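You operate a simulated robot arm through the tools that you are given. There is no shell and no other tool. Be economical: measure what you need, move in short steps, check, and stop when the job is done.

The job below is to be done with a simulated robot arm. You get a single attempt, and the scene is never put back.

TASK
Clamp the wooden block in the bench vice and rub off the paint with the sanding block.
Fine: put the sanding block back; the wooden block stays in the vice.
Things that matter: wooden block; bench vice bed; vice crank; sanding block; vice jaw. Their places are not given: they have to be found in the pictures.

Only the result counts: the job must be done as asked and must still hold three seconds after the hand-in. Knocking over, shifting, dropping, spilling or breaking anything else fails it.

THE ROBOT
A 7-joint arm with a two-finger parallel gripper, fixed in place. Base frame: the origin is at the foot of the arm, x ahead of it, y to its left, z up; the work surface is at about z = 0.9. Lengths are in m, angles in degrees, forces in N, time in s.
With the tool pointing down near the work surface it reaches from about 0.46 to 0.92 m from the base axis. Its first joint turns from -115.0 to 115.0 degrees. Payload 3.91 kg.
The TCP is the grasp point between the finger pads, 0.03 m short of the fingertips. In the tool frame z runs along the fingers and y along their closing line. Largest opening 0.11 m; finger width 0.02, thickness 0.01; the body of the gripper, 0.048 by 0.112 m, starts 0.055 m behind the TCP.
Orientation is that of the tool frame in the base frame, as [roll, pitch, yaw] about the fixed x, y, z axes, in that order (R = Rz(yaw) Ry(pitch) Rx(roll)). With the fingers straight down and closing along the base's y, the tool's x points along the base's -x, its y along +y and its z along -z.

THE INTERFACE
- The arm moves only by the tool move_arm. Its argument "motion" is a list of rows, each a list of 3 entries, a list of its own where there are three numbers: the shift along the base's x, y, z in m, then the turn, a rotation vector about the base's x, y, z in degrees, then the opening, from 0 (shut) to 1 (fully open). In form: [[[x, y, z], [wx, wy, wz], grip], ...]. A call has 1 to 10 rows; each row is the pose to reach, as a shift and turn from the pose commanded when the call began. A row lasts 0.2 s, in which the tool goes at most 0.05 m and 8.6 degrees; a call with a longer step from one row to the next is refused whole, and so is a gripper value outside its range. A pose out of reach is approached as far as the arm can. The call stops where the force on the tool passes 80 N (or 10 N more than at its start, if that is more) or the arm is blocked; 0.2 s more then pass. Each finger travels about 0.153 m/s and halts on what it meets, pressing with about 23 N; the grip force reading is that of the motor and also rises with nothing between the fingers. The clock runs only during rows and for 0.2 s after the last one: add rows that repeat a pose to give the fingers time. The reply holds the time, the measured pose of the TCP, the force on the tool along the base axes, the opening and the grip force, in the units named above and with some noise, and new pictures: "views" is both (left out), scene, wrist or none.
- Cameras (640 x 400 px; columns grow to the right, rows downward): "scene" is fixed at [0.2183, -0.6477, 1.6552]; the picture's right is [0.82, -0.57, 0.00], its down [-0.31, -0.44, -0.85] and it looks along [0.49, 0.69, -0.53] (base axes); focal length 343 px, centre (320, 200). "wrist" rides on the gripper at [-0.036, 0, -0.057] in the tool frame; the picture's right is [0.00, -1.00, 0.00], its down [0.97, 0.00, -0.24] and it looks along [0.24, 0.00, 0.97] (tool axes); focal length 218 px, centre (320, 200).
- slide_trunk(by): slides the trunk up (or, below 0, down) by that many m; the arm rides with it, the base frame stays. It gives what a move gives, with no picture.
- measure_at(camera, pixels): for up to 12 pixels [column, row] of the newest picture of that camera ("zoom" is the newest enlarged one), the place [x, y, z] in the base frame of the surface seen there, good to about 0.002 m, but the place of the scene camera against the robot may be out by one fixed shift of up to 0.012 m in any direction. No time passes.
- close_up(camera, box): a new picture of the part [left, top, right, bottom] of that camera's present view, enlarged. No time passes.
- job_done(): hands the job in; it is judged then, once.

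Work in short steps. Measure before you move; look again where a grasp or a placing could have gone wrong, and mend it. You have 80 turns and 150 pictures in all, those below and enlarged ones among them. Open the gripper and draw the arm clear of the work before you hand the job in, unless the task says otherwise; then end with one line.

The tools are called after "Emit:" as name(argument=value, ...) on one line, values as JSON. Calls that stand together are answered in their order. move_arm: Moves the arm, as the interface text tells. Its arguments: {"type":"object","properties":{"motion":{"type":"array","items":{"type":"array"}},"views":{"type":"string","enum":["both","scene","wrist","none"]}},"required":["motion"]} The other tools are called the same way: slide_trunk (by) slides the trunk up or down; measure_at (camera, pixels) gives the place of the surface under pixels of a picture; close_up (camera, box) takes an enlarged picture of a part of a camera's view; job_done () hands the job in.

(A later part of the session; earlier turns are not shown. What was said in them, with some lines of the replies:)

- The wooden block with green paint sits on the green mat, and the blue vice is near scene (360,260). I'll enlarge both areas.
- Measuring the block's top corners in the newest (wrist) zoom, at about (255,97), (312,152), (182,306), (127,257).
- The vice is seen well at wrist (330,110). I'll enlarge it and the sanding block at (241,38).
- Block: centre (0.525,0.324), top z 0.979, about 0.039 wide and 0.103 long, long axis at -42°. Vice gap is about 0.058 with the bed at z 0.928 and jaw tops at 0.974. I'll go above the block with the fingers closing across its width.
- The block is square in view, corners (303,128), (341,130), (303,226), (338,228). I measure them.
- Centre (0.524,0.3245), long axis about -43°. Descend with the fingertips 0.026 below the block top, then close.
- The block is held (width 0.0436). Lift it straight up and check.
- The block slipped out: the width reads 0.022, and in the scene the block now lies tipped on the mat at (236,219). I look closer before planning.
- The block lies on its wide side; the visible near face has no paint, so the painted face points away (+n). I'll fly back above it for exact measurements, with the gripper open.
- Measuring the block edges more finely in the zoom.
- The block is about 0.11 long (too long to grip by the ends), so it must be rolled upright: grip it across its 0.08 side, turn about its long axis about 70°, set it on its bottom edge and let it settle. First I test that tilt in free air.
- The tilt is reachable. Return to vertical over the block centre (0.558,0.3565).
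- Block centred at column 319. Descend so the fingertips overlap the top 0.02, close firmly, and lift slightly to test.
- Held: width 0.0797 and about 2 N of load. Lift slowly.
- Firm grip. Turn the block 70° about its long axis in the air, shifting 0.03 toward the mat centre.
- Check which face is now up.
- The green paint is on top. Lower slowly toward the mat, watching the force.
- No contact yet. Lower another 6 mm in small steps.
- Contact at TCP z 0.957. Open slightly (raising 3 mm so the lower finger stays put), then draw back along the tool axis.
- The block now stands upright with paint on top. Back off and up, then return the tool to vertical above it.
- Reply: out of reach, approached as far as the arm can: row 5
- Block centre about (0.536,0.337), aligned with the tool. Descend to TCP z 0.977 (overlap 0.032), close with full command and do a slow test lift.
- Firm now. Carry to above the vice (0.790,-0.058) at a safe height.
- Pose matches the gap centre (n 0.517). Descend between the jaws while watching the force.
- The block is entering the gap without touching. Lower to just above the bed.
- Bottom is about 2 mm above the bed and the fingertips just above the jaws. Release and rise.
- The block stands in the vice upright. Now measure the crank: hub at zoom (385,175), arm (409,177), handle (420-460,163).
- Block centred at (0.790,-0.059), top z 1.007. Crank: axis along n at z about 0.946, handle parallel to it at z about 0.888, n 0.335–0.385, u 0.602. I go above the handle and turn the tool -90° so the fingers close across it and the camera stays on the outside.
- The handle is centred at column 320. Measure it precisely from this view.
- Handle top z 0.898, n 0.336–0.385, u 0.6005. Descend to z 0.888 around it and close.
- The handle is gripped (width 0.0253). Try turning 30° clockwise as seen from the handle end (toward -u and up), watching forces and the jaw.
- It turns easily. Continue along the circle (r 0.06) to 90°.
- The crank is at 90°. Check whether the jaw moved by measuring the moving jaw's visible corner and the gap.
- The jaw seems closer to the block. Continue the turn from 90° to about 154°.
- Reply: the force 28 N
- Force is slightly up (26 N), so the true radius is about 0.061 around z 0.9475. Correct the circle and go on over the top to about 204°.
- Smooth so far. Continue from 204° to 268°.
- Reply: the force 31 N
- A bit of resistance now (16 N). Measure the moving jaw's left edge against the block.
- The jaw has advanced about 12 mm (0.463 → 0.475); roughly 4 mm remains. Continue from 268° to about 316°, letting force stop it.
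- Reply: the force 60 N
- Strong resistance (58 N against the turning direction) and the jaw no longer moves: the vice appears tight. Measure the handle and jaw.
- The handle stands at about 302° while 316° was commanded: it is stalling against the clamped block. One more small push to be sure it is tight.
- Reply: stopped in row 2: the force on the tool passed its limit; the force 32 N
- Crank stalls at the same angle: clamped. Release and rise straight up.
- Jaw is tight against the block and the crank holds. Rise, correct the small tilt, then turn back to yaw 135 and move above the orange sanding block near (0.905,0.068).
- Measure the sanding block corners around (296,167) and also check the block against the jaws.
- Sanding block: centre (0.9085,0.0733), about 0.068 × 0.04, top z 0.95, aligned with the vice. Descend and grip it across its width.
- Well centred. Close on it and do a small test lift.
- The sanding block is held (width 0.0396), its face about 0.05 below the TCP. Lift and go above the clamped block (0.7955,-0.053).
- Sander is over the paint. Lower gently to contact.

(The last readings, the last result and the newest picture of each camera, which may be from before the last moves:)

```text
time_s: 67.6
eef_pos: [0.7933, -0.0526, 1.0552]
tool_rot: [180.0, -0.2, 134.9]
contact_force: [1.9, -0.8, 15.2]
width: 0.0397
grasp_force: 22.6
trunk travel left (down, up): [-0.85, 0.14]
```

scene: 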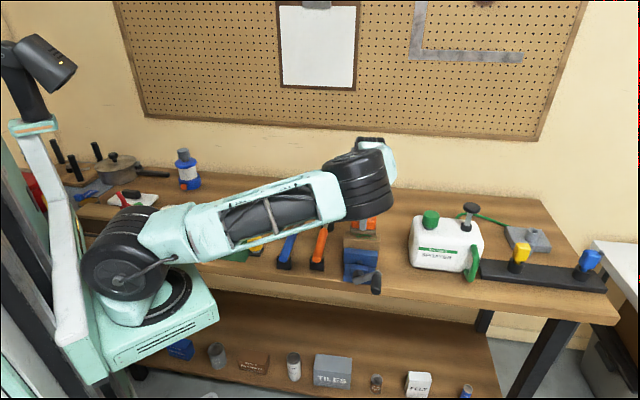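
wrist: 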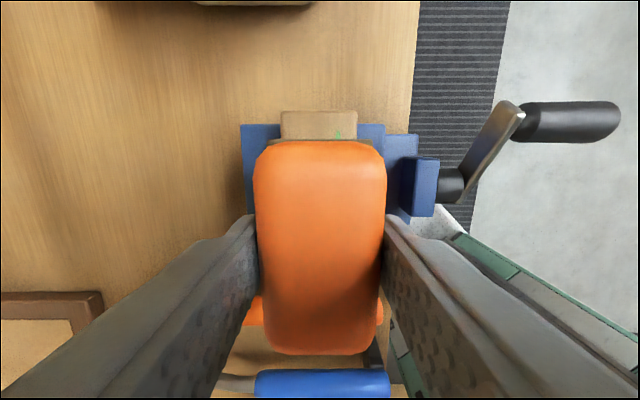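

Contact with 15 N. Begin rubbing strokes along the block's length.

Emit:
move_arm(motion=[[[0.01, -0.01, 0], [0, 0, 0], 0], [[0.02, -0.02, 0], [0, 0, 0], 0], [[0.01, -0.01, 0], [0, 0, 0], 0], [[0, 0, 0], [0, 0, 0], 0], [[-0.01, 0.01, 0], [0, 0, 0], 0], [[-0.02, 0.02, 0], [0, 0, 0], 0], [[-0.01, 0.01, 0], [0, 0, 0], 0], [[0, 0, 0], [0, 0, 0], 0], [[0.01, -0.01, 0], [0, 0, 0], 0], [[0.02, -0.02, 0], [0, 0, 0], 0]])

Emit:
close_up(camera="scene", box=[325, 195, 395, 285])

```text
time_s: 69.8
eef_pos: [0.8131, -0.0737, 1.0531]
tool_rot: [-180.0, -0.4, 134.9]
contact_force: [0.5, -0.6, -1.1]
width: 0.0395
grasp_force: 23.0
trunk travel left (down, up): [-0.85, 0.14]
```

scene: 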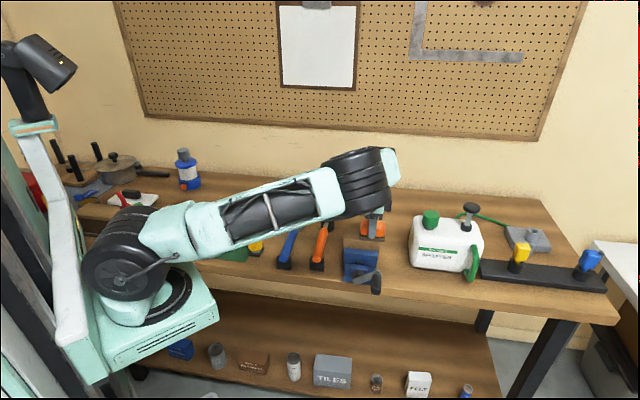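
wrist: 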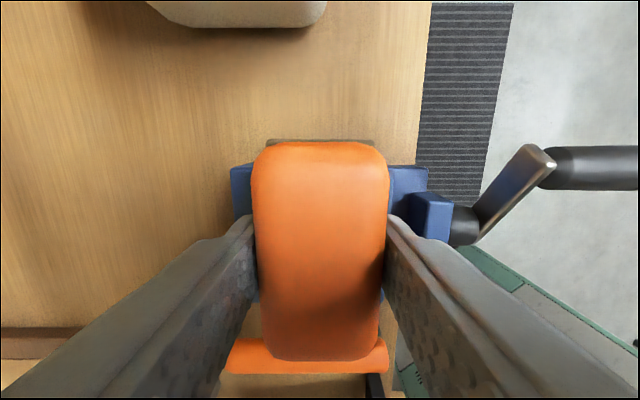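

```text
4.44 times, centred on (360, 240) of scene
```

zoom: 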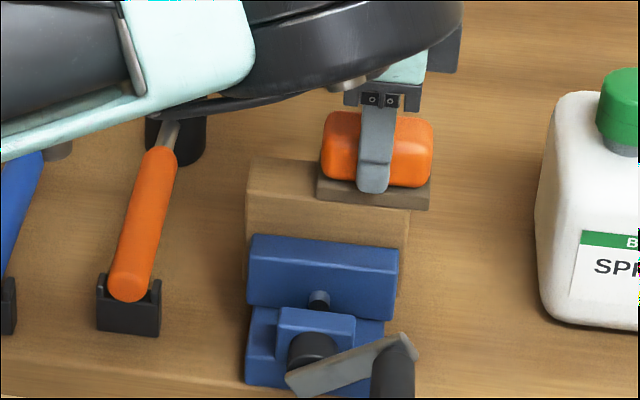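

Paint on the visible part seems gone, but the contact force has dropped. Press 2 mm more and do another pass with small sideways offsets.

Emit:
move_arm(motion=[[[0, 0, -0.002], [0, 0, 0], 0], [[-0.007, 0.013, -0.002], [0, 0, 0], 0], [[-0.017, 0.023, -0.002], [0, 0, 0], 0], [[-0.027, 0.033, -0.002], [0, 0, 0], 0], [[-0.037, 0.043, -0.002], [0, 0, 0], 0], [[-0.043, 0.037, -0.0025], [0, 0, 0], 0], [[-0.033, 0.027, -0.0025], [0, 0, 0], 0], [[-0.023, 0.017, -0.0025], [0, 0, 0], 0], [[-0.013, 0.007, -0.0025], [0, 0, 0], 0], [[-0.003, -0.003, -0.0025], [0, 0, 0], 0]], views="none")

Emit:
move_arm(motion=[[[0, 0, 0.02], [0, 0, 0], 0], [[0.015, 0.015, 0.05], [0, 0, 0], 0], [[0.04, 0.04, 0.07], [0, 0, 0], 0], [[0.06, 0.06, 0.07], [0, 0, 0], 0]])

Emit:
close_up(camera="scene", box=[325, 195, 395, 285])

Emit:
close_up(camera="wrist", box=[300, 60, 620, 260])

```text
time_s: 72.0
eef_pos: [0.8097, -0.075, 1.0518]
tool_rot: [180.0, -0.3, 134.9]
contact_force: [-3.0, 2.9, 11.2]
width: 0.0398
grasp_force: 23.0
trunk travel left (down, up): [-0.85, 0.14]
```

```text
time_s: 73.0
eef_pos: [0.8705, -0.0159, 1.1226]
tool_rot: [179.9, -0.3, 134.9]
contact_force: [0.6, 0.3, -1.1]
width: 0.0396
grasp_force: 22.9
trunk travel left (down, up): [-0.85, 0.14]
```

scene: 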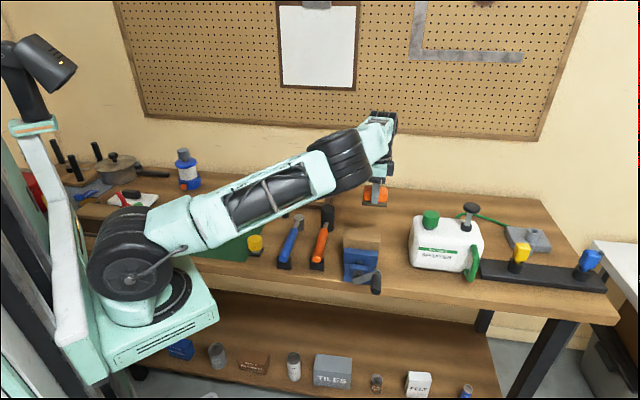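
wrist: 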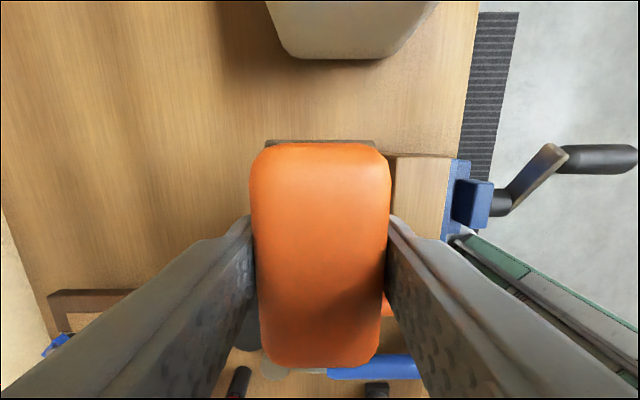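

```text
4.44 times, centred on (360, 240) of scene
```

zoom: 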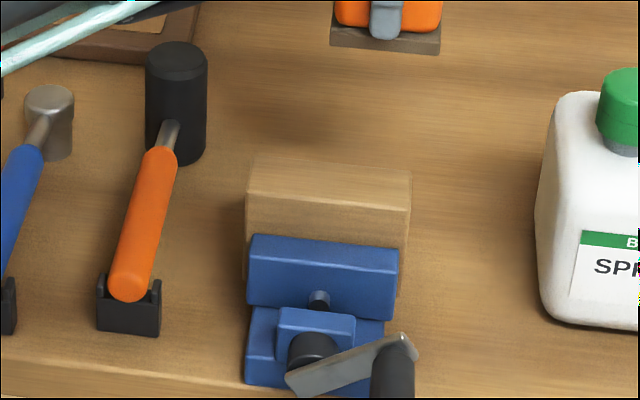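

```text
2.00 times, centred on (460, 160) of wrist
```

zoom: 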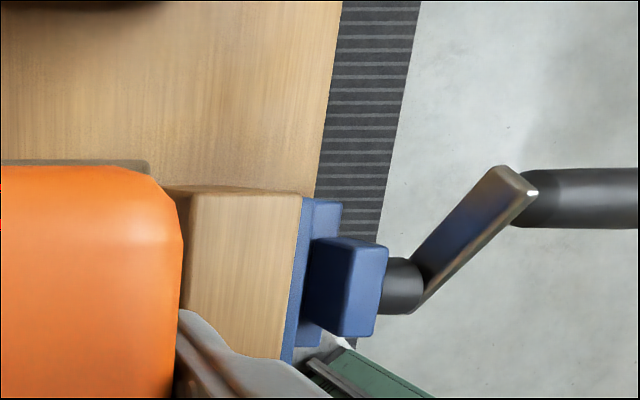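

All paint is gone and the block stays clamped. Return the sanding block to above its original place (0.908,0.0745).

Emit:
move_arm(motion=[[[0.013, 0.03, 0], [0, 0, 0], 0], [[0.026, 0.06, 0], [0, 0, 0], 0], [[0.0377, 0.0902, 0], [0, 0, 0], 0], [[0.0377, 0.0902, -0.04], [0, 0, 0], 0], [[0.0377, 0.0902, -0.08], [0, 0, 0], 0], [[0.0377, 0.0902, -0.12], [0, 0, 0], 0], [[0.0377, 0.0902, -0.15], [0, 0, 0], 0], [[0.0377, 0.0902, -0.165], [0, 0, 0], 0]])

Emit:
close_up(camera="scene", box=[325, 185, 395, 275])

```text
time_s: 74.8
eef_pos: [0.9078, 0.0748, 0.9556]
tool_rot: [180.0, -0.2, 134.8]
contact_force: [0.0, 0.1, -1.0]
width: 0.0396
grasp_force: 22.7
trunk travel left (down, up): [-0.85, 0.14]
```

scene: 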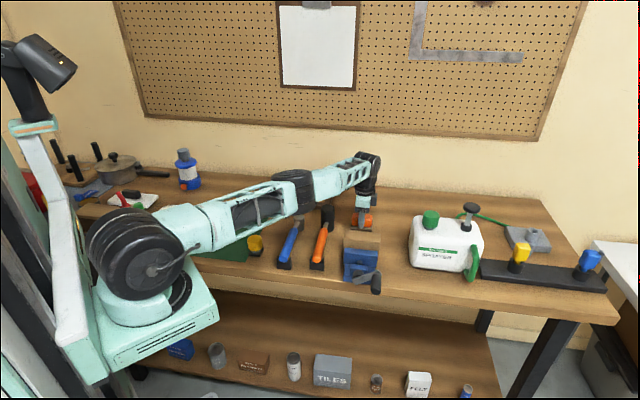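
wrist: 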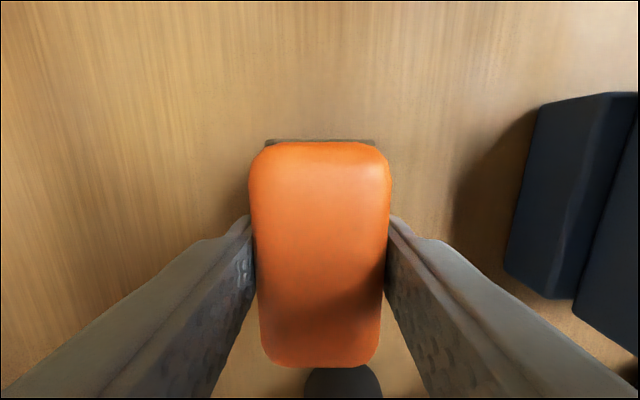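

```text
4.44 times, centred on (360, 230) of scene
```

zoom: 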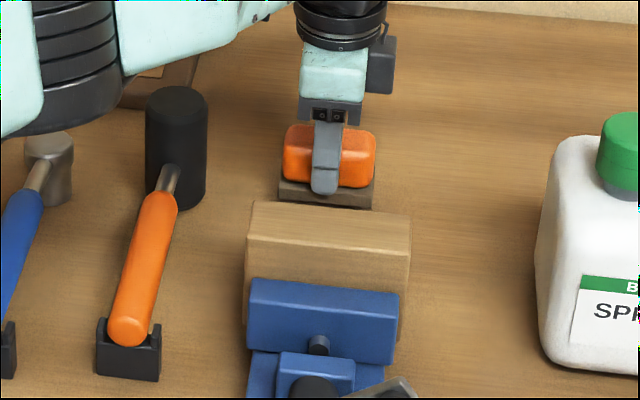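

Over the spot, about 1 cm high. Lower slowly until contact.

Emit:
move_arm(motion=[[[0, 0, -0.003], [0, 0, 0], 0], [[0, 0, -0.006], [0, 0, 0], 0], [[0, 0, -0.009], [0, 0, 0], 0], [[0, 0, -0.0105], [0, 0, 0], 0]], views="none")

```text
time_s: 75.8
eef_pos: [0.907, 0.074, 0.9469]
tool_rot: [179.9, -0.4, 134.9]
contact_force: [0.5, 0.3, -0.8]
width: 0.0399
grasp_force: 23.2
trunk travel left (down, up): [-0.85, 0.14]
```

Emit:
move_arm(motion=[[[0, 0, -0.0015], [0, 0, 0], 0], [[0, 0, -0.003], [0, 0, 0], 0]], views="none")

```text
time_s: 76.4
eef_pos: [0.9054, 0.0729, 0.9437]
tool_rot: [180.0, -0.1, 134.9]
contact_force: [0.2, -0.2, 2.7]
width: 0.0395
grasp_force: 23.1
trunk travel left (down, up): [-0.85, 0.14]
```

Contact felt (2.7 N). Release and rise clear.

Emit:
move_arm(motion=[[[0, 0, 0], [0, 0, 0], 0.5], [[0, 0, 0], [0, 0, 0], 0.9], [[0, 0, 0], [0, 0, 0], 0.9], [[0, 0, 0.04], [0, 0, 0], 0.9], [[0, 0, 0.085], [0, 0, 0], 0.9], [[0, 0, 0.13], [0, 0, 0], 0.9], [[0, 0, 0.17], [0, 0, 0], 0.9], [[-0.02, 0, 0.21], [0, 0, 0], 0.9]])

Emit:
close_up(camera="scene", box=[325, 195, 395, 315])

Emit:
measure_at(camera="wrist", pixels=[[320, 170]])

```text
time_s: 78.2
eef_pos: [0.9076, 0.0791, 1.1557]
tool_rot: [-179.9, -0.5, 135.0]
contact_force: [0.9, 0.6, -0.7]
width: 0.099
grasp_force: 0.0
out of reach, approached as far as the arm can: row 5, 6, 7, 8
trunk travel left (down, up): [-0.85, 0.14]
```

scene: 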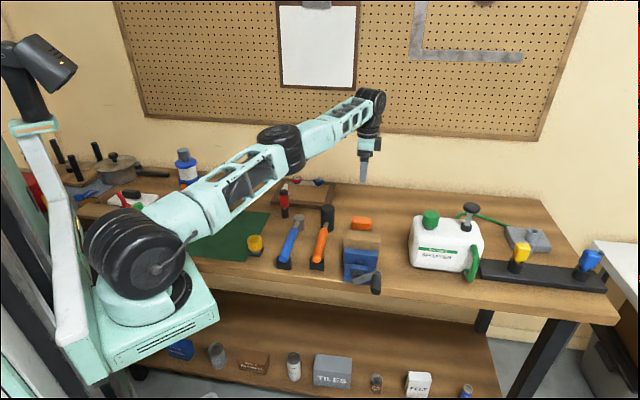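
wrist: 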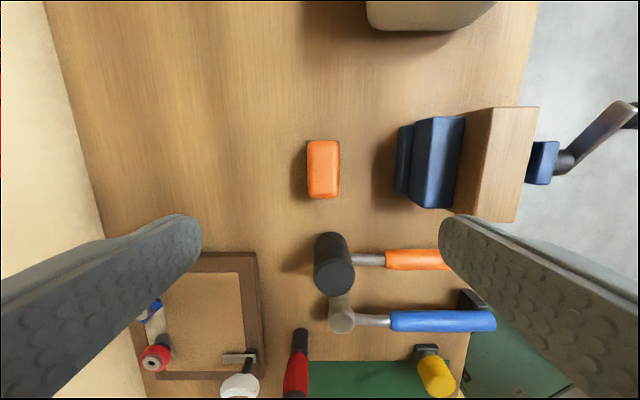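

```text
3.33 times, centred on (360, 255) of scene
```

zoom: 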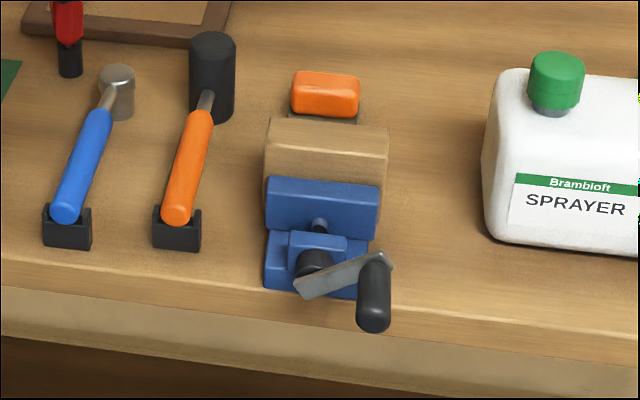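

```text
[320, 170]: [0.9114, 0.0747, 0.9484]
```

The sanding block is back at its place, and nothing else looks moved. Draw the arm back over the vice for a last look from above at the clamping.

Emit:
move_arm(motion=[[[-0.025, -0.025, 0.0], [0, 0, 0], 0.9], [[-0.05, -0.055, 0.02], [0, 0, 0], 0.9], [[-0.08, -0.09, 0.03], [0, 0, 0], 0.9], [[-0.11, -0.12, 0.04], [0, 0, 0], 0.9], [[-0.125, -0.14, 0.05], [0, 0, 0], 0.9]], views="wrist")

Emit:
close_up(camera="wrist", box=[230, 100, 470, 250])

```text
time_s: 79.4
eef_pos: [0.7821, -0.0625, 1.208]
tool_rot: [179.9, -0.2, 134.4]
contact_force: [-1.9, 0.9, -0.5]
width: 0.0991
grasp_force: 0.0
out of reach, approached as far as the arm can: row 1, 2
trunk travel left (down, up): [-0.85, 0.14]
```

wrist: 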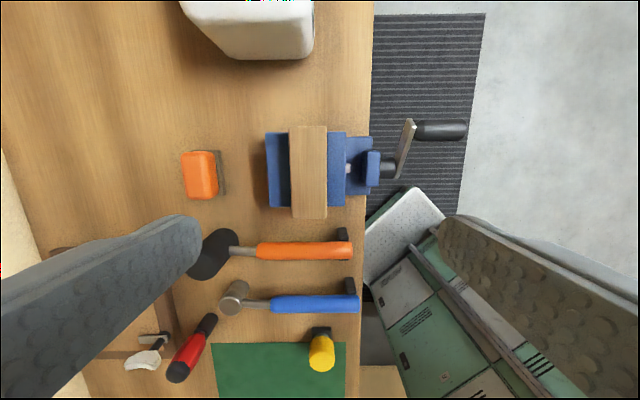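

```text
2.67 times, centred on (350, 175) of wrist
```

zoom: 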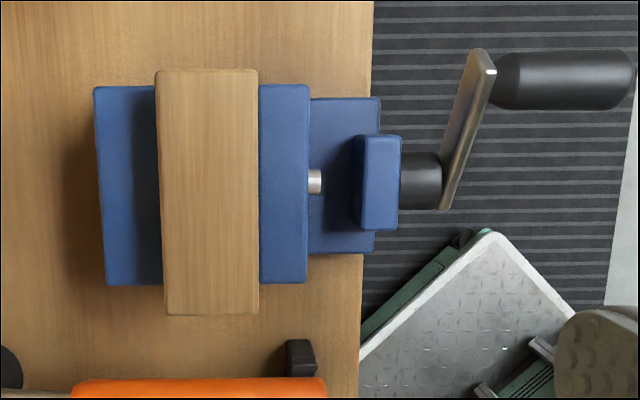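

The block sits tight between both jaws with no gap, the paint is gone and the crank has held. Draw the arm clear and open the gripper.

Emit:
move_arm(motion=[[[-0.03, 0.02, 0.02], [0, 0, 0], 1], [[-0.06, 0.05, 0.04], [0, 0, 0], 1], [[-0.09, 0.08, 0.06], [0, 0, 0], 1], [[-0.12, 0.11, 0.07], [0, 0, 0], 1], [[-0.15, 0.14, 0.07], [0, 0, 0], 1]], views="scene")

```text
time_s: 80.6
eef_pos: [0.6311, 0.0788, 1.2752]
tool_rot: [179.9, -0.4, 134.9]
contact_force: [0.8, 0.1, -0.7]
width: 0.1103
grasp_force: 0.1
trunk travel left (down, up): [-0.85, 0.14]
```

scene: 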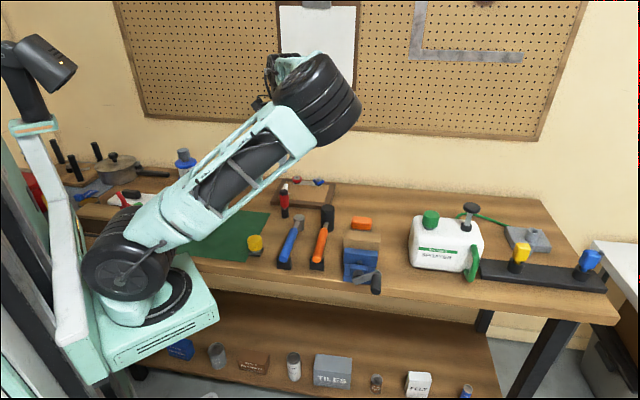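

Everything is in place and the arm is clear, so I hand in.

Emit:
job_done()

```text
The job is handed in.
```

The wooden block is clamped in the vice with its paint sanded off, and the sanding block is back in its place; on the first lift the wooden block slipped and tipped over on the mat, so I stood it upright again before clamping it.
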